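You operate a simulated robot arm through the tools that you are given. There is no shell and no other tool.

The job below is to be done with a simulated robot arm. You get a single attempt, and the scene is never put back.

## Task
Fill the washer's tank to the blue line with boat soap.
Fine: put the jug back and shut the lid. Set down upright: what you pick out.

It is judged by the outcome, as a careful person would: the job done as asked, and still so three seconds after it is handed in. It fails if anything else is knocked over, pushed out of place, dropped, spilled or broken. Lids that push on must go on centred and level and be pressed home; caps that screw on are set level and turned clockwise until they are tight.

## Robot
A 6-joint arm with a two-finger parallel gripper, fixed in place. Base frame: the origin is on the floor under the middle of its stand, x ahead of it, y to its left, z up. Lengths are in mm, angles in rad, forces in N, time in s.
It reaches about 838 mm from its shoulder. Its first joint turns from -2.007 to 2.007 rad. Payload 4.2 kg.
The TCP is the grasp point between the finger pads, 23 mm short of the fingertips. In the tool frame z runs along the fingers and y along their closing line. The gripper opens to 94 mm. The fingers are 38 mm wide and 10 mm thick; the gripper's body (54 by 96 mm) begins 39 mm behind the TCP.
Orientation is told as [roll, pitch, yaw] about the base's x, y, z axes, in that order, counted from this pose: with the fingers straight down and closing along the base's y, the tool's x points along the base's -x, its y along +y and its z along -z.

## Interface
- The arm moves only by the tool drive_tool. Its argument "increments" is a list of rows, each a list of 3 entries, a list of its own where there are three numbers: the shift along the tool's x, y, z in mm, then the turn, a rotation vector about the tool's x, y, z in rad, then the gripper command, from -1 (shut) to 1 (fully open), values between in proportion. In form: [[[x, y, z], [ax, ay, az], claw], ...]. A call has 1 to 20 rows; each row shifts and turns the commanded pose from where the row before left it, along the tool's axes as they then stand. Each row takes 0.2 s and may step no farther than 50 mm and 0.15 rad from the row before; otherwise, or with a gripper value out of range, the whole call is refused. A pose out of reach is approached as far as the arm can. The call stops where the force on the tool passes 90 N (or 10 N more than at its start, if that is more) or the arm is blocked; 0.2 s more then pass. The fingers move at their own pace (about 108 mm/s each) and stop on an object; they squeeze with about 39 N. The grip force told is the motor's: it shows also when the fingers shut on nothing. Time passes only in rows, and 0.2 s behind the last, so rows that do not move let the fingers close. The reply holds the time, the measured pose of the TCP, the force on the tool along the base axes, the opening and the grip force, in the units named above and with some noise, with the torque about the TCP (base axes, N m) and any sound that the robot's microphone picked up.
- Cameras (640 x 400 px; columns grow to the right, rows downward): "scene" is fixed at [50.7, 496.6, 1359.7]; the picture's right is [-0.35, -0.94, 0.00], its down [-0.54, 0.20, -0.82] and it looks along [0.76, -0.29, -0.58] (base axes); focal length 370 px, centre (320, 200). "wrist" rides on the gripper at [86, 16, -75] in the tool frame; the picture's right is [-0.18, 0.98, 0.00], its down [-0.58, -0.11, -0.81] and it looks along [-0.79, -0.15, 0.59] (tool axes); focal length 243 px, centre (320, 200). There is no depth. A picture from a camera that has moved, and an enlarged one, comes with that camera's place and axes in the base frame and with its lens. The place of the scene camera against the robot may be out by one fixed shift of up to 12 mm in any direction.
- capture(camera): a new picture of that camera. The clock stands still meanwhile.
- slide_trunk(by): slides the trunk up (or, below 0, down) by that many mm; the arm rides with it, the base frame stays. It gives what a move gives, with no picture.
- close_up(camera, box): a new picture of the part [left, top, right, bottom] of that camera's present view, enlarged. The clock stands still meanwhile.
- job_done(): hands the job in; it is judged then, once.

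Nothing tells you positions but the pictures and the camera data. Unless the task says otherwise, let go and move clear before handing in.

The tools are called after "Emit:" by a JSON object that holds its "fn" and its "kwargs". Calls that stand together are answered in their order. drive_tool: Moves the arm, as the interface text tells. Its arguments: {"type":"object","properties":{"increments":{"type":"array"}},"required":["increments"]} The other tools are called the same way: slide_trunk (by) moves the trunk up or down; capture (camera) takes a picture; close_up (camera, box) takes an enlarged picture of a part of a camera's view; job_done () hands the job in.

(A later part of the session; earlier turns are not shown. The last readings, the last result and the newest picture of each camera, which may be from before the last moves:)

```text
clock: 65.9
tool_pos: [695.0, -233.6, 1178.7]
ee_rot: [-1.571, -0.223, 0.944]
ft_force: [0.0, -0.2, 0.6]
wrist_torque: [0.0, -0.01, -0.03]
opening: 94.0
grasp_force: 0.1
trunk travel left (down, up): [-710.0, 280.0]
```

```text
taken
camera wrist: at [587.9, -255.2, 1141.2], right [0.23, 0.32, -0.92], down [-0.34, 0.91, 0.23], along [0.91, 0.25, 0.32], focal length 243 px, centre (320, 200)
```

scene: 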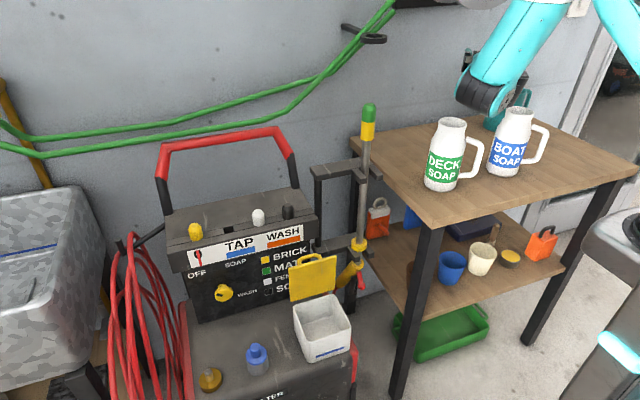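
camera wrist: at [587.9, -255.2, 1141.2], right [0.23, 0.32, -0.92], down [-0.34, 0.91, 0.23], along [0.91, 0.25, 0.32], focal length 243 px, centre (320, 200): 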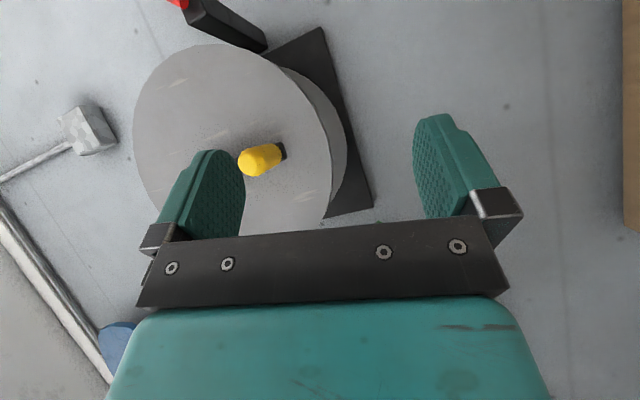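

Emit:
{"fn": "drive_tool", "kwargs": {"increments": [[[0, 0, 0], [0, 0, 0.13536], 1], [[0, 0, 0], [0, 0, 0.13536], 1], [[0, 0, 0], [0, 0, 0.13536], 1], [[0, 0, 0], [0, 0, 0.13536], 1], [[0, 0, 0], [0, 0, 0.13536], 1], [[0, 0, 0], [0, 0, 0.13536], 1], [[0, 0, 0], [0, 0, 0.13536], 1], [[0, 0, 0], [0, 0, 0.13536], 1], [[0, 0, 0], [0, 0, 0.13536], 1], [[0, 0, 0], [0, 0, 0.13536], 1], [[0, 0, 0], [0, 0.1454, 0], 1], [[0, 0, 0], [0, 0.1454, 0], 1], [[0, 0, 0], [0, 0.1454, 0], 1], [[0, 0, 0], [0, 0, 0], 1]]}}

Emit:
{"fn": "capture", "kwargs": {"camera": "wrist"}}

Emit:
{"fn": "capture", "kwargs": {"camera": "scene"}}

```text
clock: 68.9
tool_pos: [694.2, -233.9, 1178.8]
ee_rot: [0.01, -1.133, -0.636]
ft_force: [0.0, 0.2, 0.0]
wrist_torque: [-0.01, 0.02, -0.02]
opening: 94.0
grasp_force: 0.0
trunk travel left (down, up): [-710.0, 280.0]
```

```text
taken
camera wrist: at [620.9, -159.4, 1129.7], right [0.64, 0.75, 0.17], down [-0.46, 0.19, 0.87], along [0.62, -0.63, 0.47], focal length 243 px, centre (320, 200)
```

wrist: 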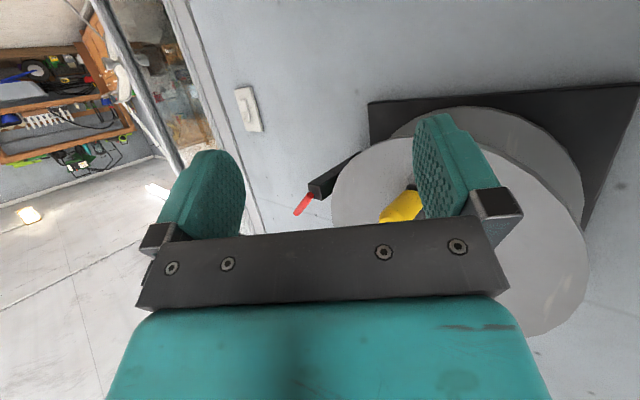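

```text
taken
```

scene: 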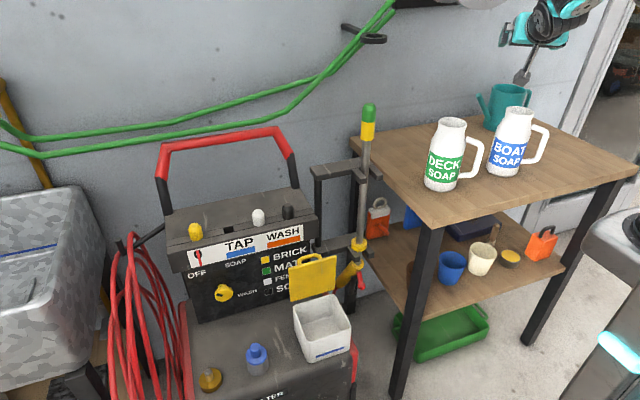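

Emit:
{"fn": "drive_tool", "kwargs": {"increments": [[[37.8, -11.1, 0.8], [0, 0, 0], 1], [[37.8, -11.1, 0.8], [0, 0, 0], 1], [[37.8, -11.1, 0.8], [0, 0, 0], 1], [[44.5, 0, -6.8], [0, 0, 0], 1], [[44.5, 0, -6.8], [0, 0, 0], 1], [[0, 0, 0], [0, 0, 0], 1]]}}

Emit:
{"fn": "capture", "kwargs": {"camera": "wrist"}}

Emit:
{"fn": "close_up", "kwargs": {"camera": "scene", "box": [420, 60, 600, 200]}}

```text
clock: 70.3
tool_pos: [625.6, -205.6, 998.0]
ee_rot: [0.008, -1.135, -0.633]
ft_force: [-0.6, -0.6, -0.8]
wrist_torque: [0.02, -0.01, 0.01]
opening: 93.8
grasp_force: 0.1
out of reach, approached as far as the arm can: row 4, 5
trunk travel left (down, up): [-710.0, 280.0]
```

```text
taken
camera wrist: at [550.7, -131.2, 948.8], right [0.64, 0.75, 0.17], down [-0.46, 0.19, 0.87], along [0.62, -0.63, 0.47], focal length 243 px, centre (320, 200)
```

wrist: 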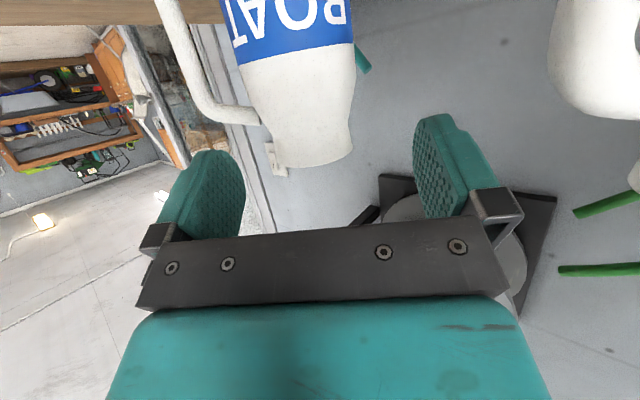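

```text
2.86 times, centred on (510, 130) of scene
camera zoom: at [50.7, 496.6, 1359.7], right [-0.35, -0.94, 0.0], down [-0.54, 0.2, -0.82], along [0.76, -0.29, -0.58], focal length 1056 px, centre (-223, 400)
```

zoom: 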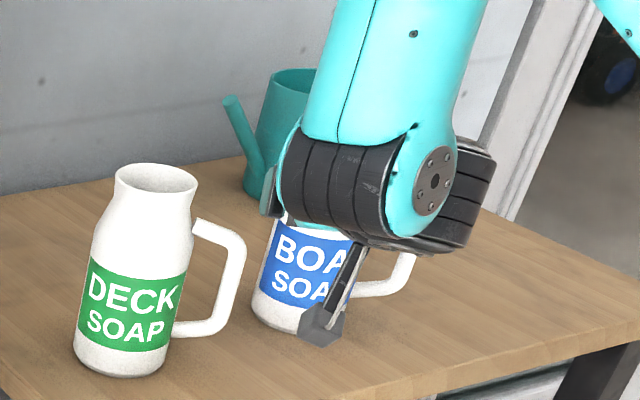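

Emit:
{"fn": "drive_tool", "kwargs": {"increments": [[[0, -15.5, 0], [0, 0, 0], 1], [[30.8, 0, 14.4], [0, 0, 0], 1], [[30.8, 0, 14.4], [0, 0, 0], 1], [[0, 0, 0], [0, 0, 0], 1]]}}

Emit:
{"fn": "capture", "kwargs": {"camera": "wrist"}}

Emit:
{"fn": "close_up", "kwargs": {"camera": "scene", "box": [420, 60, 600, 200]}}

```text
clock: 71.3
tool_pos: [625.6, -218.9, 928.2]
ee_rot: [0.009, -1.134, -0.635]
ft_force: [-0.5, 0.3, 0.8]
wrist_torque: [0.03, 0.0, 0.02]
opening: 94.0
grasp_force: 0.0
out of reach, approached as far as the arm can: row 1
trunk travel left (down, up): [-710.0, 280.0]
```

```text
taken
camera wrist: at [550.4, -144.9, 879.8], right [0.64, 0.75, 0.17], down [-0.46, 0.19, 0.87], along [0.62, -0.63, 0.47], focal length 243 px, centre (320, 200)
```

wrist: 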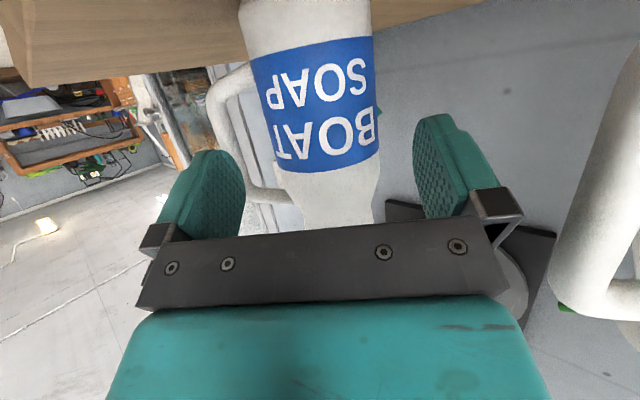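

```text
2.86 times, centred on (510, 130) of scene
camera zoom: at [50.7, 496.6, 1359.7], right [-0.35, -0.94, 0.0], down [-0.54, 0.2, -0.82], along [0.76, -0.29, -0.58], focal length 1056 px, centre (-223, 400)
```

zoom: 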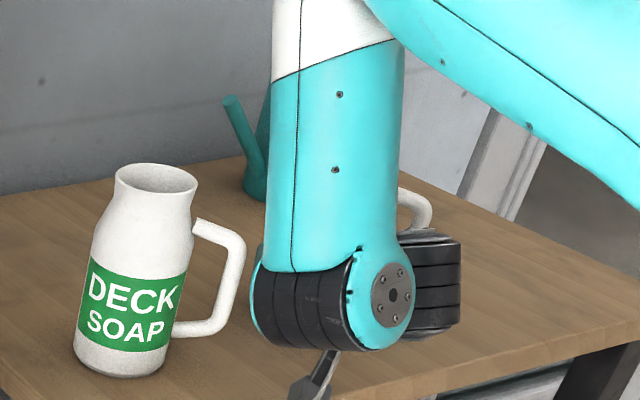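

The jug is centred within about 4 mm sideways and roughly 77 mm ahead. I'm correcting sideways and advancing part way to check the fingers straddle the body.

Emit:
{"fn": "drive_tool", "kwargs": {"increments": [[[0, -4.2, 0], [0, 0, 0], 1], [[-9.2, 0, 16.2], [0, 0, 0], 1], [[-9.2, 0, 16.2], [0, 0, 0], 1], [[0, 0, 0], [0, 0, 0], 1]]}}

Emit:
{"fn": "capture", "kwargs": {"camera": "wrist"}}

Emit:
{"fn": "close_up", "kwargs": {"camera": "scene", "box": [420, 60, 600, 200]}}

```text
clock: 72.3
tool_pos: [652.6, -244.8, 931.6]
ee_rot: [0.011, -1.136, -0.635]
ft_force: [-0.1, 0.9, -1.0]
wrist_torque: [0.0, 0.03, 0.0]
opening: 93.9
grasp_force: 0.0
trunk travel left (down, up): [-710.0, 280.0]
```

```text
taken
camera wrist: at [578.2, -169.6, 882.7], right [0.64, 0.75, 0.17], down [-0.46, 0.19, 0.87], along [0.62, -0.63, 0.47], focal length 243 px, centre (320, 200)
```

wrist: 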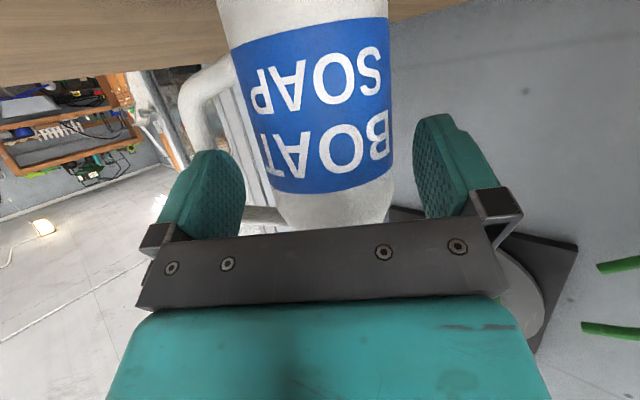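

```text
2.86 times, centred on (510, 130) of scene
camera zoom: at [50.7, 496.6, 1359.7], right [-0.35, -0.94, 0.0], down [-0.54, 0.2, -0.82], along [0.76, -0.29, -0.58], focal length 1056 px, centre (-223, 400)
```

zoom: 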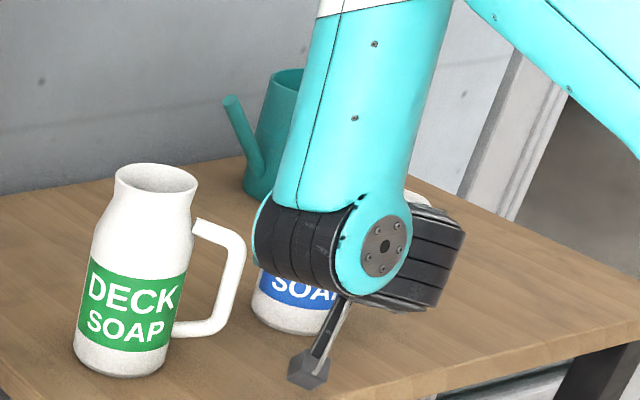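

Emit:
{"fn": "drive_tool", "kwargs": {"increments": [[[-3.8, 0, 8.1], [0, 0, 0], 1], [[-3.8, 0, 8.1], [0, 0, 0], 1], [[0, 0, 0], [0, 0, 0], 1]]}}

Emit:
{"fn": "capture", "kwargs": {"camera": "wrist"}}

```text
clock: 73.1
tool_pos: [665.7, -253.6, 932.4]
ee_rot: [0.008, -1.134, -0.633]
ft_force: [0.3, -0.6, 0.0]
wrist_torque: [0.0, 0.01, 0.02]
opening: 93.9
grasp_force: 0.1
trunk travel left (down, up): [-710.0, 280.0]
```

```text
taken
camera wrist: at [592.4, -180.3, 883.0], right [0.64, 0.75, 0.17], down [-0.46, 0.19, 0.87], along [0.62, -0.63, 0.47], focal length 243 px, centre (320, 200)
```

wrist: 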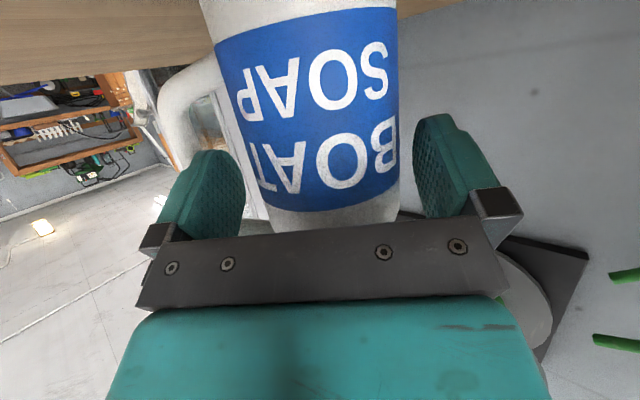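

Emit:
{"fn": "drive_tool", "kwargs": {"increments": [[[-1.7, 0, 3.6], [0, 0, 0], 1], [[0, 0, 0], [0, 0, 0], 1]]}}

Emit:
{"fn": "close_up", "kwargs": {"camera": "wrist", "box": [140, 60, 520, 260]}}

```text
clock: 73.7
tool_pos: [669.7, -257.8, 932.0]
ee_rot: [0.011, -1.135, -0.635]
ft_force: [-0.5, -0.5, -0.1]
wrist_torque: [-0.01, 0.04, -0.02]
opening: 94.1
grasp_force: 0.1
trunk travel left (down, up): [-710.0, 280.0]
```

```text
1.68 times, centred on (330, 160) of wrist
camera zoom: at [595.8, -182.5, 882.6], right [0.64, 0.75, 0.17], down [-0.46, 0.19, 0.87], along [0.62, -0.63, 0.47], focal length 409 px, centre (303, 267)
```

zoom: 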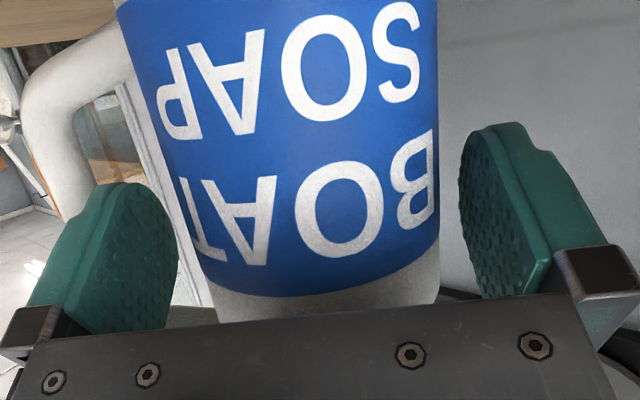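

The fingers straddle the jug body, with one inside the handle side. Closing the grip now.

Emit:
{"fn": "drive_tool", "kwargs": {"increments": [[[0, 0, 0], [0, 0, 0], 0.8], [[0, 0, 0], [0, 0, 0], 0.6], [[0, 0, 0], [0, 0, 0], -1], [[0, 0, 0], [0, 0, 0], -1]]}}

Emit:
{"fn": "capture", "kwargs": {"camera": "wrist"}}

Emit:
{"fn": "close_up", "kwargs": {"camera": "scene", "box": [420, 60, 600, 200]}}

```text
clock: 74.7
tool_pos: [669.5, -257.2, 931.9]
ee_rot: [0.011, -1.133, -0.634]
ft_force: [0.9, 0.5, 0.6]
wrist_torque: [-0.12, 0.07, 0.01]
opening: 76.1
grasp_force: 38.9
trunk travel left (down, up): [-710.0, 280.0]
```

```text
taken
camera wrist: at [595.7, -182.5, 882.6], right [0.64, 0.75, 0.17], down [-0.46, 0.19, 0.87], along [0.62, -0.63, 0.47], focal length 243 px, centre (320, 200)
```

wrist: 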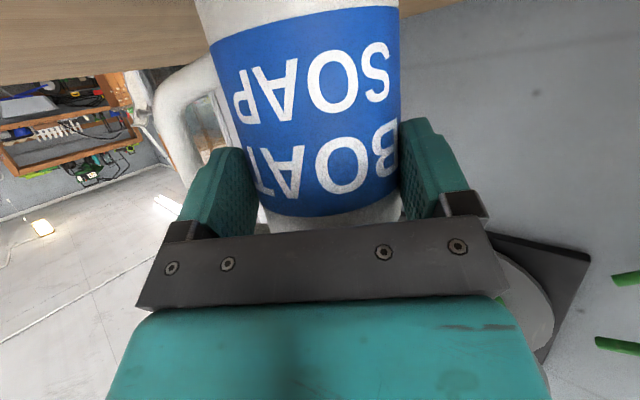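

```text
2.86 times, centred on (510, 130) of scene
camera zoom: at [50.7, 496.6, 1359.7], right [-0.35, -0.94, 0.0], down [-0.54, 0.2, -0.82], along [0.76, -0.29, -0.58], focal length 1056 px, centre (-223, 400)
```

zoom: 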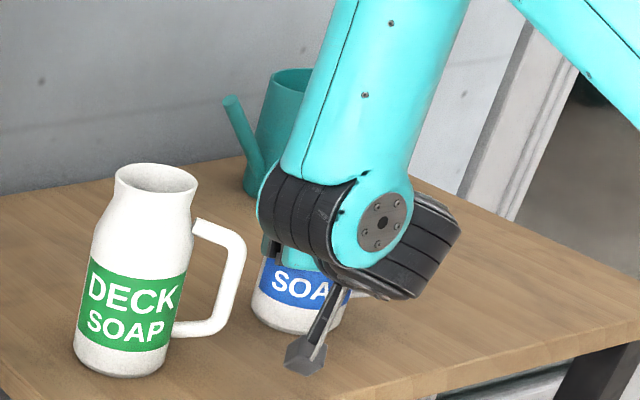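

The jug is gripped at 76 mm. I'm lifting slowly and checking that it hangs steady.

Emit:
{"fn": "drive_tool", "kwargs": {"increments": [[[-4.5, 0, -2.1], [0, 0, 0], -1], [[-4.5, 0, -2.1], [0, 0, 0], -1], [[-9, 0, -4.2], [0, 0, 0], -1], [[-9, 0, -4.2], [0, 0, 0], -1], [[0, 0, 0], [0, 0, 0], -1]]}}

Emit:
{"fn": "capture", "kwargs": {"camera": "wrist"}}

Emit:
{"fn": "close_up", "kwargs": {"camera": "scene", "box": [420, 60, 600, 200]}}

```text
clock: 75.9
tool_pos: [670.2, -256.0, 960.2]
ee_rot: [0.011, -1.134, -0.635]
ft_force: [0.1, -0.3, -4.6]
wrist_torque: [0.12, 0.0, -0.01]
opening: 76.4
grasp_force: 39.6
trunk travel left (down, up): [-710.0, 280.0]
```

```text
taken
camera wrist: at [595.4, -182.4, 912.1], right [0.64, 0.75, 0.17], down [-0.46, 0.19, 0.87], along [0.62, -0.63, 0.47], focal length 243 px, centre (320, 200)
```

wrist: 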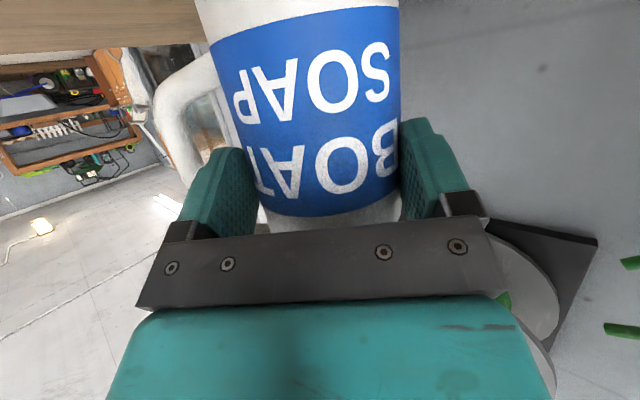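

```text
2.86 times, centred on (510, 130) of scene
camera zoom: at [50.7, 496.6, 1359.7], right [-0.35, -0.94, 0.0], down [-0.54, 0.2, -0.82], along [0.76, -0.29, -0.58], focal length 1056 px, centre (-223, 400)
```

zoom: 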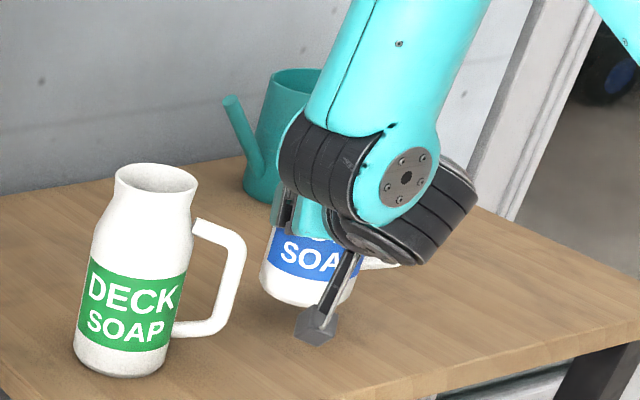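

The jug is up and steady (about 4.6 N, so roughly 0.47 kg). Continuing to lift gently to clear the other jug.

Emit:
{"fn": "drive_tool", "kwargs": {"increments": [[[-13.6, 0, -6.4], [0, 0, 0], -1], [[-13.6, 0, -6.4], [0, 0, 0], -1], [[-13.6, 0, -6.4], [0, 0, 0], -1], [[-13.6, 0, -6.4], [0, 0, 0], -1], [[-13.6, 0, -6.4], [0, 0, 0], -1], [[-13.6, 0, -6.4], [0, 0, 0], -1], [[-13.6, 0, -6.4], [0, 0, 0], -1], [[-13.6, 0, -6.4], [0, 0, 0], -1], [[-13.6, 0, -6.4], [0, 0, 0], -1], [[-13.6, 0, -6.4], [0, 0, 0], -1], [[0, 0, 0], [0, 0, 0], -1]]}}

Emit:
{"fn": "capture", "kwargs": {"camera": "scene"}}

```text
clock: 78.3
tool_pos: [671.0, -258.3, 1111.2]
ee_rot: [0.01, -1.134, -0.636]
ft_force: [-0.5, 0.2, -4.6]
wrist_torque: [0.13, 0.05, 0.0]
opening: 76.1
grasp_force: 38.7
trunk travel left (down, up): [-710.0, 280.0]
```

```text
taken
```

scene: 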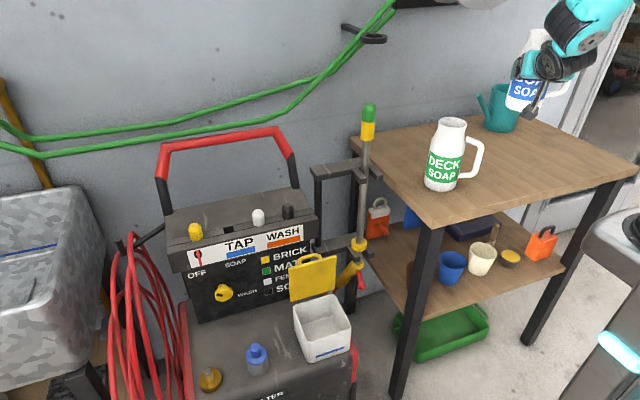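

The vertical lance rod stands near (673, 162) up to z of about 1085, so I'll carry the jug above it. Lifting higher first, then lowering the trunk for better reach on the left side.

Emit:
{"fn": "drive_tool", "kwargs": {"increments": [[[-18.1, 0, -8.5], [0, 0, 0], -1], [[-18.1, 0, -8.5], [0, 0, 0], -1], [[-18.1, 0, -8.5], [0, 0, 0], -1], [[-18.1, 0, -8.5], [0, 0, 0], -1], [[-18.1, 0, -8.5], [0, 0, 0], -1], [[-18.1, 0, -8.5], [0, 0, 0], -1], [[-18.1, 0, -8.5], [0, 0, 0], -1], [[-18.1, 0, -8.5], [0, 0, 0], -1], [[-18.1, 0, -8.5], [0, 0, 0], -1], [[-18.1, 0, -8.5], [0, 0, 0], -1], [[-18.1, 0, -8.5], [0, 0, 0], -1], [[-18.1, 0, -8.5], [0, 0, 0], -1], [[-18.1, 0, -8.5], [0, 0, 0], -1], [[-18.1, 0, -8.5], [0, 0, 0], -1], [[0, 0, 0], [0, 0, 0], -1]]}}

Emit:
{"fn": "capture", "kwargs": {"camera": "wrist"}}

```text
clock: 81.5
tool_pos: [667.2, -257.1, 1391.0]
ee_rot: [0.01, -1.134, -0.637]
ft_force: [-0.3, 0.3, -4.7]
wrist_torque: [0.07, 0.05, 0.0]
opening: 76.4
grasp_force: 39.1
trunk travel left (down, up): [-710.0, 280.0]
```

```text
taken
camera wrist: at [593.6, -183.3, 1342.9], right [0.64, 0.75, 0.17], down [-0.46, 0.19, 0.87], along [0.62, -0.63, 0.47], focal length 243 px, centre (320, 200)
```

wrist: 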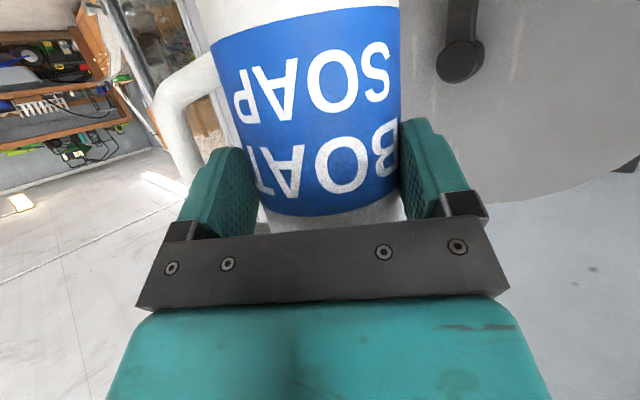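

Emit:
{"fn": "slide_trunk", "kwargs": {"by": -190}}

Emit:
{"fn": "capture", "kwargs": {"camera": "scene"}}

```text
clock: 83.5
tool_pos: [668.0, -258.3, 1200.3]
ee_rot: [0.01, -1.136, -0.634]
ft_force: [-0.8, 0.1, -5.1]
wrist_torque: [0.1, 0.07, 0.0]
opening: 76.3
grasp_force: 39.2
trunk travel left (down, up): [-520.0, 470.0]
```

```text
taken
```

scene: 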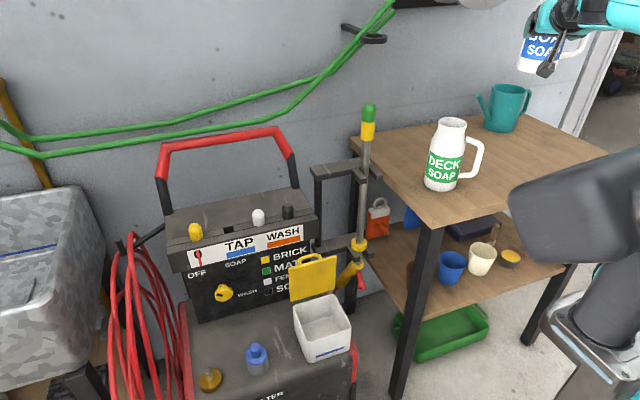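

Emit:
{"fn": "drive_tool", "kwargs": {"increments": [[[4, 9, -8], [0, 0, 0], -1], [[7.2, 16.8, -15.5], [0, 0, 0], -1], [[7.2, 16.8, -15.5], [0, 0, 0], -1], [[7.2, 16.8, -15.5], [0, 0, 0], -1], [[7.2, 16.8, -15.5], [0, 0, 0], -1], [[7.2, 16.8, -15.5], [0, 0, 0], -1], [[7.2, 16.8, -15.5], [0, 0, 0], -1], [[7.2, 16.8, -15.5], [0, 0, 0], -1], [[8.2, 14.1, -17.5], [0, 0, 0], -1], [[8.2, 14.1, -17.5], [0, 0, 0], -1], [[8.2, 14.1, -17.5], [0, 0, 0], -1], [[8.2, 14.1, -17.5], [0, 0, 0], -1], [[8.2, 14.1, -17.5], [0, 0, 0], -1], [[8.2, 14.1, -17.5], [0, 0, 0], -1], [[4, 7, -9], [0, 0, 0], -1], [[0, 0, 0], [0, 0, 0], -1]]}}

Emit:
{"fn": "capture", "kwargs": {"camera": "scene"}}

```text
clock: 86.9
tool_pos: [620.5, 35.3, 1173.7]
ee_rot: [0.014, -1.135, -0.635]
ft_force: [0.1, 0.6, -4.3]
wrist_torque: [0.1, 0.09, 0.0]
opening: 76.2
grasp_force: 38.8
out of reach, approached as far as the arm can: row 12, 13, 14, 15
trunk travel left (down, up): [-520.0, 470.0]
```

```text
taken
```

scene: 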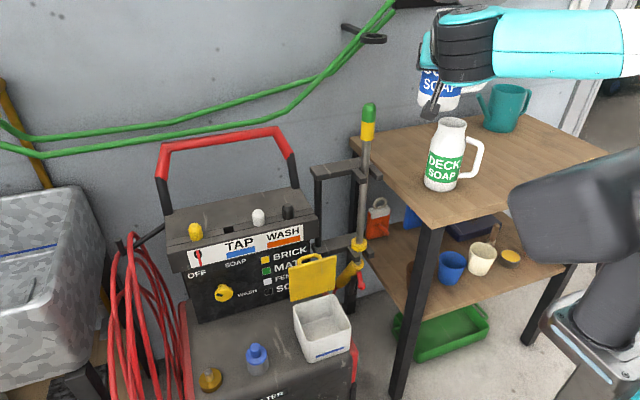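

I need to swing the path wider, over the rod with margin. Moving out and up, then across to the left side.

Emit:
{"fn": "drive_tool", "kwargs": {"increments": [[[-11.4, 15.4, 6.1], [0, 0, 0], -1], [[-11.4, 15.4, 6.1], [0, 0, 0], -1], [[-11.4, 15.4, 6.1], [0, 0, 0], -1], [[-11.4, 15.4, 6.1], [0, 0, 0], -1], [[-8, 0, -4], [0, 0, 0], -1], [[0, 0, 0], [0, 0, 0], -1]]}}

Emit:
{"fn": "capture", "kwargs": {"camera": "scene"}}

```text
clock: 88.3
tool_pos: [694.7, 53.7, 1207.4]
ee_rot: [0.014, -1.136, -0.636]
ft_force: [0.4, 0.1, -5.3]
wrist_torque: [0.08, 0.09, 0.0]
opening: 76.2
grasp_force: 39.3
out of reach, approached as far as the arm can: row 4, 5
trunk travel left (down, up): [-520.0, 470.0]
```

```text
taken
```

scene: 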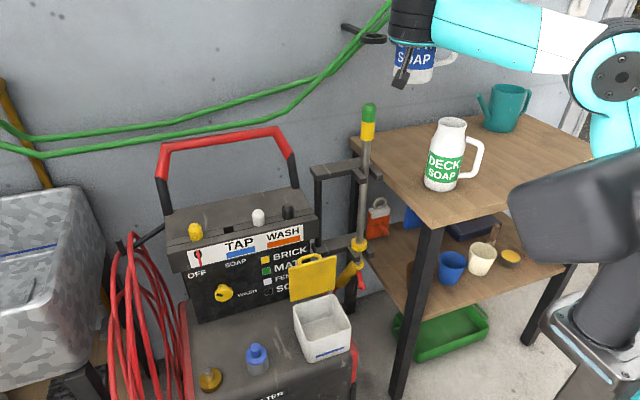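

The reach limit follows the hand's azimuth relative to the arm, so I'll yaw the jug (keeping it upright) to point straight ahead (+x) while here, well above everything.

Emit:
{"fn": "drive_tool", "kwargs": {"increments": [[[0, 0, 0], [-0.1152, 0, -0.0539], -1], [[0, 0, 0], [-0.1152, 0, -0.0539], -1], [[0, 0, 0], [-0.1152, 0, -0.0539], -1], [[0, 0, 0], [-0.1152, 0, -0.0539], -1], [[0, 0, 0], [-0.1152, 0, -0.0539], -1], [[0, 0, 0], [0, 0, 0], -1]]}}

Emit:
{"fn": "capture", "kwargs": {"camera": "wrist"}}

```text
clock: 89.7
tool_pos: [694.3, 52.9, 1206.9]
ee_rot: [0.005, -1.134, 0.007]
ft_force: [-0.3, -0.1, -4.9]
wrist_torque: [0.04, 0.11, -0.02]
opening: 76.3
grasp_force: 39.4
trunk travel left (down, up): [-520.0, 470.0]
```

```text
taken
camera wrist: at [590.4, 69.7, 1158.1], right [0.07, 0.98, 0.17], down [-0.49, -0.12, 0.87], along [0.87, -0.14, 0.47], focal length 243 px, centre (320, 200)
```

wrist: 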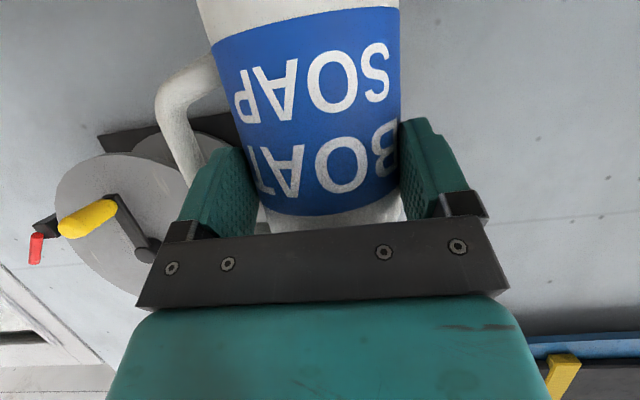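

Emit:
{"fn": "drive_tool", "kwargs": {"increments": [[[1, 10, -2], [0, 0, 0], -1], [[2.1, 20, -4.4], [0, 0, 0], -1], [[2.1, 20, -4.4], [0, 0, 0], -1], [[2.1, 20, -4.4], [0, 0, 0], -1], [[2.1, 20, -4.4], [0, 0, 0], -1], [[2.1, 20, -4.4], [0, 0, 0], -1], [[2.1, 20, -4.4], [0, 0, 0], -1], [[2.1, 20, -4.4], [0, 0, 0], -1], [[0, 0, 0], [0, 0, 0], -1]]}}

Emit:
{"fn": "capture", "kwargs": {"camera": "scene"}}

```text
clock: 91.7
tool_pos: [656.0, 203.1, 1206.4]
ee_rot: [0.006, -1.136, 0.004]
ft_force: [0.3, -0.2, -4.5]
wrist_torque: [0.06, 0.16, -0.05]
opening: 75.8
grasp_force: 38.9
trunk travel left (down, up): [-520.0, 470.0]
```

```text
taken
```

scene: 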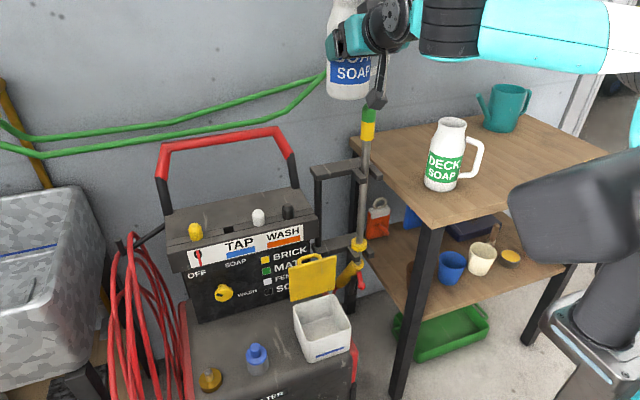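

Emit:
{"fn": "drive_tool", "kwargs": {"increments": [[[8.1, 5.4, -17.4], [0, 0, 0], -1], [[8.1, 5.4, -17.4], [0, 0, 0], -1], [[8.1, 5.4, -17.4], [0, 0, 0], -1], [[8.1, 5.4, -17.4], [0, 0, 0], -1], [[8.1, 5.4, -17.4], [0, 0, 0], -1], [[0, 0, 0], [0, 0, 0], -1]]}}

Emit:
{"fn": "capture", "kwargs": {"camera": "scene"}}

```text
clock: 93.1
tool_pos: [559.2, 229.3, 1207.2]
ee_rot: [0.005, -1.136, 0.006]
ft_force: [-0.1, 0.0, -3.7]
wrist_torque: [0.05, 0.12, -0.03]
opening: 76.1
grasp_force: 38.8
trunk travel left (down, up): [-520.0, 470.0]
```

```text
taken
```

scene: 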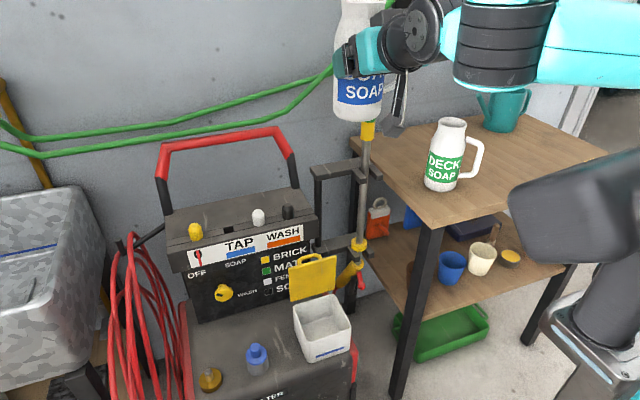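

Emit:
{"fn": "drive_tool", "kwargs": {"increments": [[[9, 0, 4.2], [0, 0, 0], -1], [[18.1, 0, 8.5], [0, 0, 0], -1], [[18.1, 0, 8.5], [0, 0, 0], -1], [[18.1, 0, 8.5], [0, 0, 0], -1], [[18.1, 0, 8.5], [0, 0, 0], -1], [[18.1, 0, 8.5], [0, 0, 0], -1], [[18.1, 0, 8.5], [0, 0, 0], -1], [[9, 0, 4.2], [0, 0, 0], -1], [[0, 0, 0], [0, 0, 0], -1]]}}

```text
clock: 95.1
tool_pos: [560.0, 229.8, 1066.5]
ee_rot: [0.005, -1.136, 0.004]
ft_force: [0.0, -0.1, -4.6]
wrist_torque: [0.06, 0.12, 0.0]
opening: 75.7
grasp_force: 38.8
trunk travel left (down, up): [-520.0, 470.0]
```

Emit:
{"fn": "drive_tool", "kwargs": {"increments": [[[9, 0, 4.2], [0, 0, 0], -1], [[18.1, 0, 8.5], [0, 0, 0], -1], [[18.1, 0, 8.5], [0, 0, 0], -1], [[18.1, 0, 8.5], [0, 0, 0], -1], [[18.1, 0, 8.5], [0, 0, 0], -1], [[18.1, 0, 8.5], [0, 0, 0], -1], [[9, 0, 4.2], [0, 0, 0], -1], [[0, 0, 0], [0, 0, 0], -1]]}}

Emit:
{"fn": "capture", "kwargs": {"camera": "scene"}}

```text
clock: 96.9
tool_pos: [559.4, 231.0, 946.7]
ee_rot: [0.004, -1.136, 0.005]
ft_force: [-0.6, -1.0, -4.3]
wrist_torque: [0.04, 0.1, 0.01]
opening: 76.0
grasp_force: 38.8
trunk travel left (down, up): [-520.0, 470.0]
```

```text
taken
```

scene: 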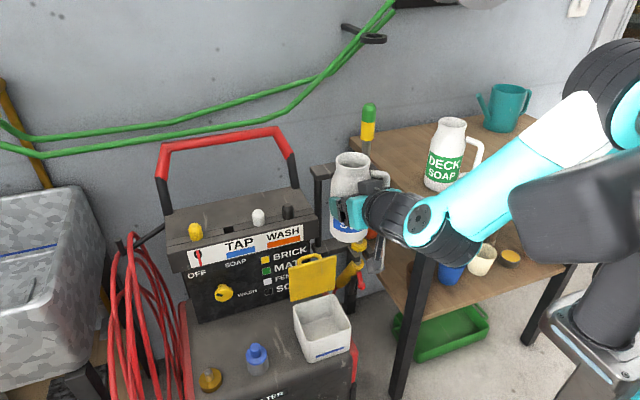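

Reach is fine here. I'm moving to the pour start point beside the tank, jug still upright.

Emit:
{"fn": "drive_tool", "kwargs": {"increments": [[[10, -1.7, 3], [0, 0, 0], -1], [[18.9, -3.3, 6], [0, 0, 0], -1], [[18.9, -3.3, 6], [0, 0, 0], -1], [[18.9, -3.3, 6], [0, 0, 0], -1], [[18.9, -3.3, 6], [0, 0, 0], -1], [[18.9, -3.3, 6], [0, 0, 0], -1], [[18.9, -3.3, 6], [0, 0, 0], -1], [[18.9, -3.3, 6], [0, 0, 0], -1], [[18.9, -3.3, 6], [0, 0, 0], -1], [[8.9, -1.6, 3], [0, 0, 0], -1], [[0, 0, 0], [0, 0, 0], -1]]}}

Emit:
{"fn": "capture", "kwargs": {"camera": "scene"}}

Emit:
{"fn": "capture", "kwargs": {"camera": "wrist"}}

```text
clock: 99.3
tool_pos: [538.8, 202.0, 770.0]
ee_rot: [0.005, -1.138, 0.007]
ft_force: [-0.3, 0.3, -4.8]
wrist_torque: [0.03, 0.13, -0.02]
opening: 76.2
grasp_force: 38.8
trunk travel left (down, up): [-520.0, 470.0]
```

```text
taken
```

scene: 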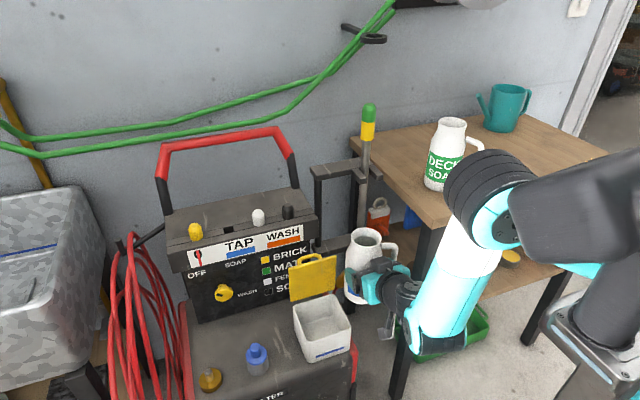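

```text
taken
camera wrist: at [434.7, 216.7, 720.7], right [0.07, 0.98, 0.17], down [-0.49, -0.12, 0.87], along [0.87, -0.14, 0.47], focal length 243 px, centre (320, 200)
```

wrist: 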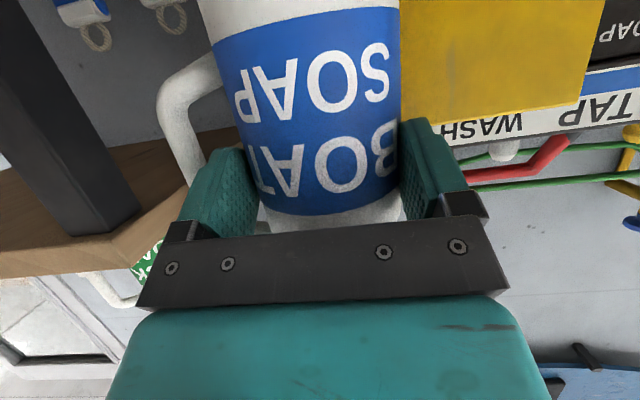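

Emit:
{"fn": "close_up", "kwargs": {"camera": "scene", "box": [270, 215, 430, 375]}}

Emit:
{"fn": "close_up", "kwargs": {"camera": "scene", "box": [335, 218, 405, 268]}}

```text
2.50 times, centred on (350, 295) of scene
camera zoom: at [50.7, 496.6, 1359.7], right [-0.35, -0.94, 0.0], down [-0.54, 0.2, -0.82], along [0.76, -0.29, -0.58], focal length 924 px, centre (245, -38)
```

zoom: 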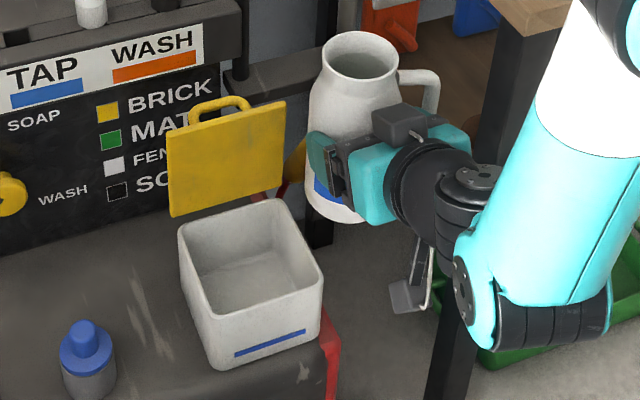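

```text
8.00 times, centred on (370, 243) of scene
camera zoom: at [50.7, 496.6, 1359.7], right [-0.35, -0.94, 0.0], down [-0.54, 0.2, -0.82], along [0.76, -0.29, -0.58], focal length 2957 px, centre (-80, -144)
```

zoom: 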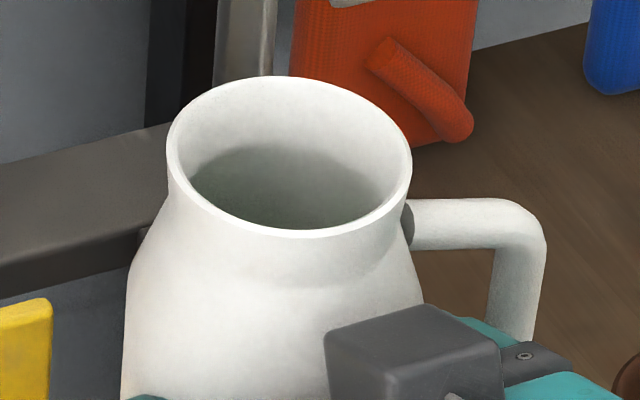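

The liquid sits about 24 mm below the jug rim, so flow should start near 40° of tilt. I'm tilting to 30° toward the tank while still high, then lowering.

Emit:
{"fn": "drive_tool", "kwargs": {"increments": [[[0, 0, 0], [0.0444, 0, -0.0948], -1], [[0, 0, 0], [0.0444, 0, -0.0948], -1], [[0, 0, 0], [0.0444, 0, -0.0948], -1], [[0, 0, 0], [0.0444, 0, -0.0948], -1], [[0, 0, 0], [0.0444, 0, -0.0948], -1], [[0, 0, 0], [0, 0, 0], -1]]}}

Emit:
{"fn": "close_up", "kwargs": {"camera": "scene", "box": [270, 215, 430, 375]}}

Emit:
{"fn": "capture", "kwargs": {"camera": "wrist"}}

```text
clock: 100.7
tool_pos: [539.1, 201.6, 770.3]
ee_rot: [-0.94, -0.907, 0.831]
ft_force: [0.4, 0.0, -4.9]
wrist_torque: [0.07, 0.15, -0.05]
opening: 76.0
grasp_force: 39.0
trunk travel left (down, up): [-520.0, 470.0]
```

```text
2.50 times, centred on (350, 295) of scene
camera zoom: at [50.7, 496.6, 1359.7], right [-0.35, -0.94, 0.0], down [-0.54, 0.2, -0.82], along [0.76, -0.29, -0.58], focal length 924 px, centre (245, -38)
```

zoom: 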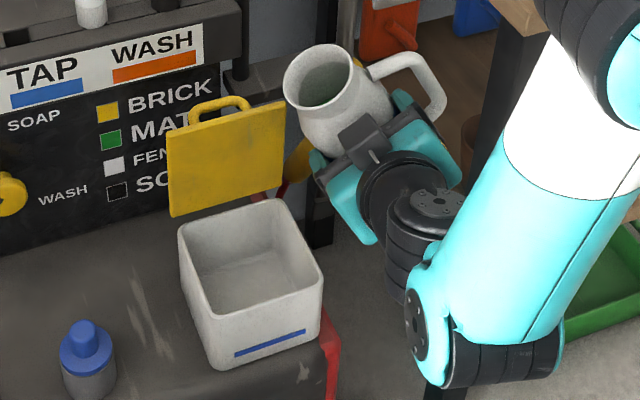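

```text
taken
camera wrist: at [435.4, 191.0, 719.2], right [0.07, 0.94, -0.35], down [-0.49, 0.33, 0.81], along [0.87, 0.11, 0.48], focal length 243 px, centre (320, 200)
```

wrist: 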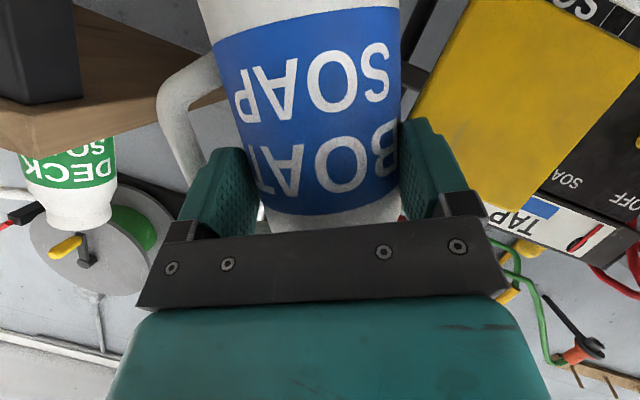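

Emit:
{"fn": "drive_tool", "kwargs": {"increments": [[[13.3, 8.5, 6.2], [0, 0, 0], -1], [[13.3, 8.5, 6.2], [0, 0, 0], -1], [[13.3, 8.5, 6.2], [0, 0, 0], -1], [[13.3, 8.5, 6.2], [0, 0, 0], -1], [[0, 0, 0], [0, 0, 0], -1]]}}

Emit:
{"fn": "close_up", "kwargs": {"camera": "scene", "box": [270, 215, 430, 375]}}

```text
clock: 101.9
tool_pos: [538.5, 201.4, 701.9]
ee_rot: [-0.939, -0.906, 0.831]
ft_force: [0.2, 0.2, -4.4]
wrist_torque: [0.07, 0.13, 0.0]
opening: 76.0
grasp_force: 39.4
trunk travel left (down, up): [-520.0, 470.0]
```

```text
2.50 times, centred on (350, 295) of scene
camera zoom: at [50.7, 496.6, 1359.7], right [-0.35, -0.94, 0.0], down [-0.54, 0.2, -0.82], along [0.76, -0.29, -0.58], focal length 924 px, centre (245, -38)
```

zoom: 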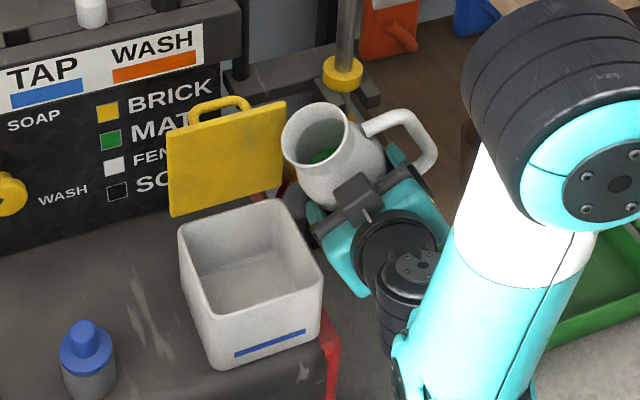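

Emit:
{"fn": "close_up", "kwargs": {"camera": "scene", "box": [330, 235, 400, 285]}}

```text
8.00 times, centred on (365, 260) of scene
camera zoom: at [50.7, 496.6, 1359.7], right [-0.35, -0.94, 0.0], down [-0.54, 0.2, -0.82], along [0.76, -0.29, -0.58], focal length 2957 px, centre (-40, -280)
```

zoom: 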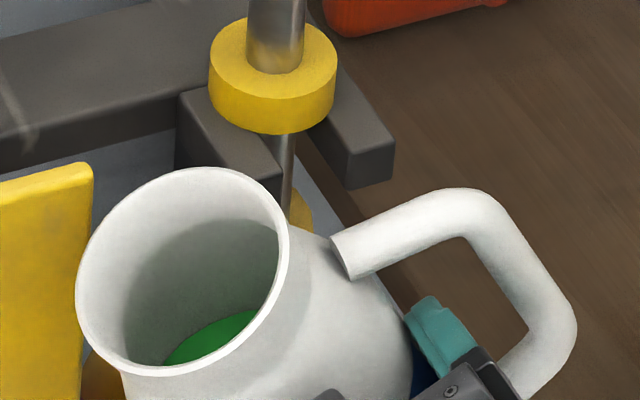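

The soap is green and sits deeper than I thought: about 330 ml in the jug, so flow should begin near 68° and about 76° should deliver the 120 ml. I'm tilting to 60° (no flow expected yet).

Emit:
{"fn": "drive_tool", "kwargs": {"increments": [[[0, 0, 0], [0.0444, 0, -0.0948], -1], [[0, 0, 0], [0.0444, 0, -0.0948], -1], [[0, 0, 0], [0.0444, 0, -0.0948], -1], [[0, 0, 0], [0.0444, 0, -0.0948], -1], [[0, 0, 0], [0.0444, 0, -0.0948], -1], [[0, 0, 0], [0, 0, 0], -1]]}}

Emit:
{"fn": "close_up", "kwargs": {"camera": "scene", "box": [270, 215, 430, 375]}}

Emit:
{"fn": "close_up", "kwargs": {"camera": "scene", "box": [315, 240, 395, 300]}}

```text
clock: 103.3
tool_pos: [538.7, 201.8, 702.8]
ee_rot: [-1.333, -0.473, 1.088]
ft_force: [0.2, 0.6, -4.9]
wrist_torque: [0.07, 0.12, 0.0]
opening: 75.9
grasp_force: 39.1
trunk travel left (down, up): [-520.0, 470.0]
```

```text
2.50 times, centred on (350, 295) of scene
camera zoom: at [50.7, 496.6, 1359.7], right [-0.35, -0.94, 0.0], down [-0.54, 0.2, -0.82], along [0.76, -0.29, -0.58], focal length 924 px, centre (245, -38)
```

zoom: 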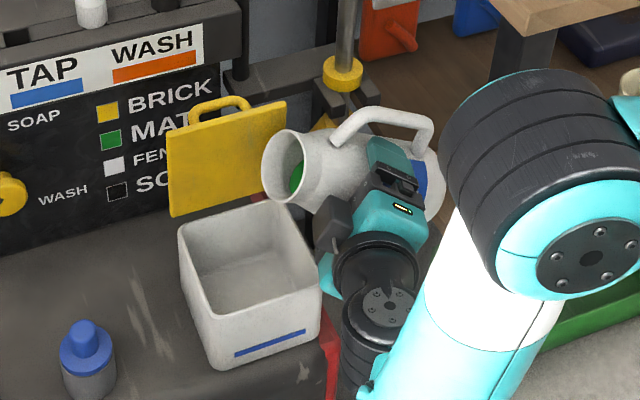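

```text
6.67 times, centred on (355, 270) of scene
camera zoom: at [50.7, 496.6, 1359.7], right [-0.35, -0.94, 0.0], down [-0.54, 0.2, -0.82], along [0.76, -0.29, -0.58], focal length 2464 px, centre (87, -267)
```

zoom: 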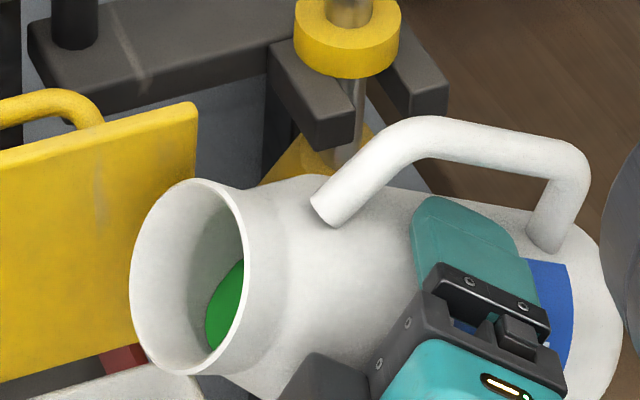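

Emit:
{"fn": "drive_tool", "kwargs": {"increments": [[[0, 0, 0], [0.0185, 0, -0.0395], -1], [[0, 0, 0], [0.0185, 0, -0.0395], -1], [[0, 0, 0], [0, 0, 0], -1], [[0, 0, 0], [0, 0, 0], -1]]}}

Emit:
{"fn": "close_up", "kwargs": {"camera": "scene", "box": [285, 240, 385, 360]}}

```text
clock: 104.3
tool_pos: [539.2, 201.0, 702.5]
ee_rot: [-1.375, -0.398, 1.106]
ft_force: [-0.3, -0.2, -5.7]
wrist_torque: [0.08, 0.1, -0.03]
opening: 76.3
grasp_force: 39.3
trunk travel left (down, up): [-520.0, 470.0]
```

```text
3.33 times, centred on (335, 300) of scene
camera zoom: at [50.7, 496.6, 1359.7], right [-0.35, -0.94, 0.0], down [-0.54, 0.2, -0.82], along [0.76, -0.29, -0.58], focal length 1232 px, centre (270, -133)
```

zoom: 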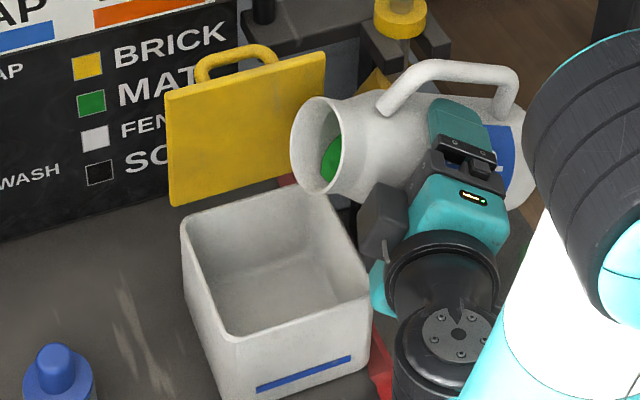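

Emit:
{"fn": "drive_tool", "kwargs": {"increments": [[[0, 0, 0], [0.0148, 0, -0.0316], -1], [[0, 0, 0], [0, 0, 0], -1], [[0, 0, 0], [0, 0, 0], -1]]}}

Emit:
{"fn": "close_up", "kwargs": {"camera": "scene", "box": [285, 240, 385, 360]}}

```text
clock: 105.1
tool_pos: [540.1, 201.3, 702.1]
ee_rot: [-1.396, -0.367, 1.111]
ft_force: [-0.1, -1.7, -3.7]
wrist_torque: [0.09, 0.13, 0.01]
opening: 75.9
grasp_force: 38.6
trunk travel left (down, up): [-520.0, 470.0]
```

```text
3.33 times, centred on (335, 300) of scene
camera zoom: at [50.7, 496.6, 1359.7], right [-0.35, -0.94, 0.0], down [-0.54, 0.2, -0.82], along [0.76, -0.29, -0.58], focal length 1232 px, centre (270, -133)
```

zoom: 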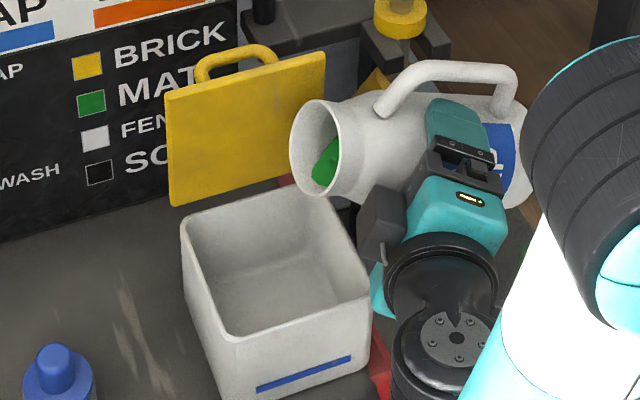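

Emit:
{"fn": "drive_tool", "kwargs": {"increments": [[[0, 0, 0], [0.0111, 0, -0.0237], -1], [[0, 0, 0], [0, 0, 0], -1], [[0, 0, 0], [0, 0, 0], -1], [[0, 0, 0], [0, 0, 0], -1]]}}

Emit:
{"fn": "close_up", "kwargs": {"camera": "scene", "box": [285, 240, 385, 360]}}

```text
clock: 106.1
tool_pos: [539.6, 201.1, 701.5]
ee_rot: [-1.407, -0.343, 1.116]
ft_force: [0.3, -0.7, -3.9]
wrist_torque: [0.08, 0.05, -0.01]
opening: 75.6
grasp_force: 39.0
trunk travel left (down, up): [-520.0, 470.0]
```

```text
3.33 times, centred on (335, 300) of scene
camera zoom: at [50.7, 496.6, 1359.7], right [-0.35, -0.94, 0.0], down [-0.54, 0.2, -0.82], along [0.76, -0.29, -0.58], focal length 1232 px, centre (270, -133)
```

zoom: 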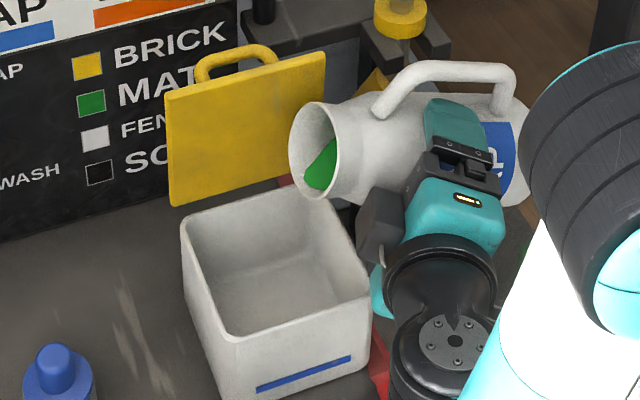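

Emit:
{"fn": "drive_tool", "kwargs": {"increments": [[[0, 0, 0], [0.0111, 0, -0.0237], -1], [[0, 0, 0], [0, 0, 0], -1], [[0, 0, 0], [0, 0, 0], -1], [[0, 0, 0], [0, 0, 0], -1]]}}

Emit:
{"fn": "close_up", "kwargs": {"camera": "scene", "box": [285, 240, 385, 360]}}

```text
clock: 107.1
tool_pos: [537.4, 201.5, 701.9]
ee_rot: [-1.418, -0.318, 1.119]
ft_force: [0.5, 0.6, -4.6]
wrist_torque: [0.06, 0.11, 0.02]
opening: 76.1
grasp_force: 38.7
trunk travel left (down, up): [-520.0, 470.0]
```

```text
3.33 times, centred on (335, 300) of scene
camera zoom: at [50.7, 496.6, 1359.7], right [-0.35, -0.94, 0.0], down [-0.54, 0.2, -0.82], along [0.76, -0.29, -0.58], focal length 1232 px, centre (270, -133)
```

zoom: 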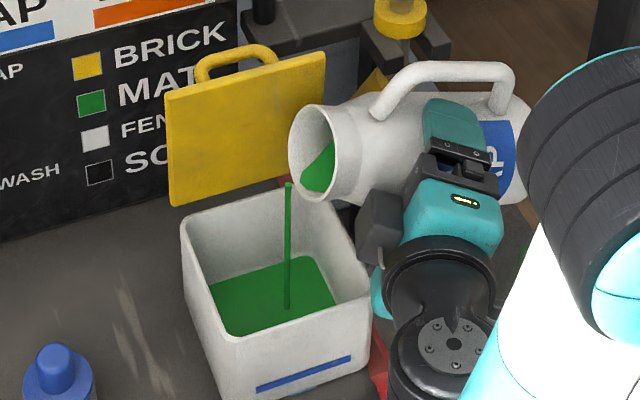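

Emit:
{"fn": "close_up", "kwargs": {"camera": "scene", "box": [282, 285, 362, 370]}}

```text
4.71 times, centred on (322, 328) of scene
camera zoom: at [50.7, 496.6, 1359.7], right [-0.35, -0.94, 0.0], down [-0.54, 0.2, -0.82], along [0.76, -0.29, -0.58], focal length 1739 px, centre (311, -400)
```

zoom: 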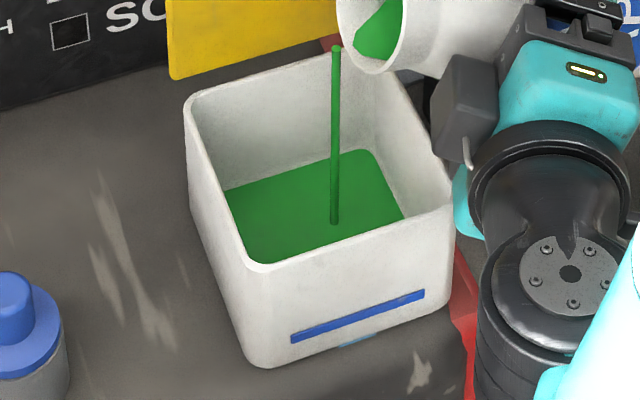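

Soap is flowing as a clean stream into the tank. I'm holding this tilt briefly to gauge the flow rate.

Emit:
{"fn": "drive_tool", "kwargs": {"increments": [[[0, 0, 0], [0, 0, 0], -1], [[0, 0, 0], [0, 0, 0], -1]]}}

Emit:
{"fn": "close_up", "kwargs": {"camera": "scene", "box": [282, 285, 362, 370]}}

```text
clock: 107.7
tool_pos: [539.7, 201.2, 702.2]
ee_rot: [-1.418, -0.32, 1.12]
ft_force: [0.3, -0.5, -5.2]
wrist_torque: [0.14, 0.12, 0.02]
opening: 75.8
grasp_force: 39.4
trunk travel left (down, up): [-520.0, 470.0]
```

```text
4.71 times, centred on (322, 328) of scene
camera zoom: at [50.7, 496.6, 1359.7], right [-0.35, -0.94, 0.0], down [-0.54, 0.2, -0.82], along [0.76, -0.29, -0.58], focal length 1739 px, centre (311, -400)
```

zoom: 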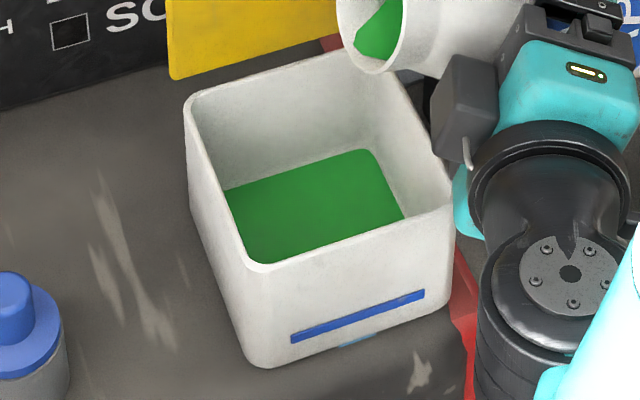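

Emit:
{"fn": "close_up", "kwargs": {"camera": "scene", "box": [312, 335, 352, 365]}}

```text
13.33 times, centred on (332, 350) of scene
camera zoom: at [50.7, 496.6, 1359.7], right [-0.35, -0.94, 0.0], down [-0.54, 0.2, -0.82], along [0.76, -0.29, -0.58], focal length 4928 px, centre (160, -1800)
```

zoom: 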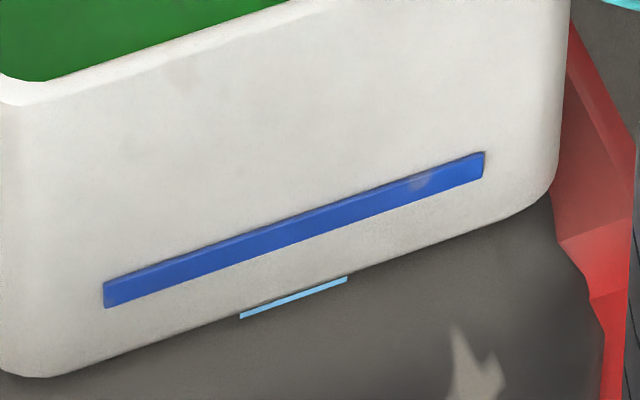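

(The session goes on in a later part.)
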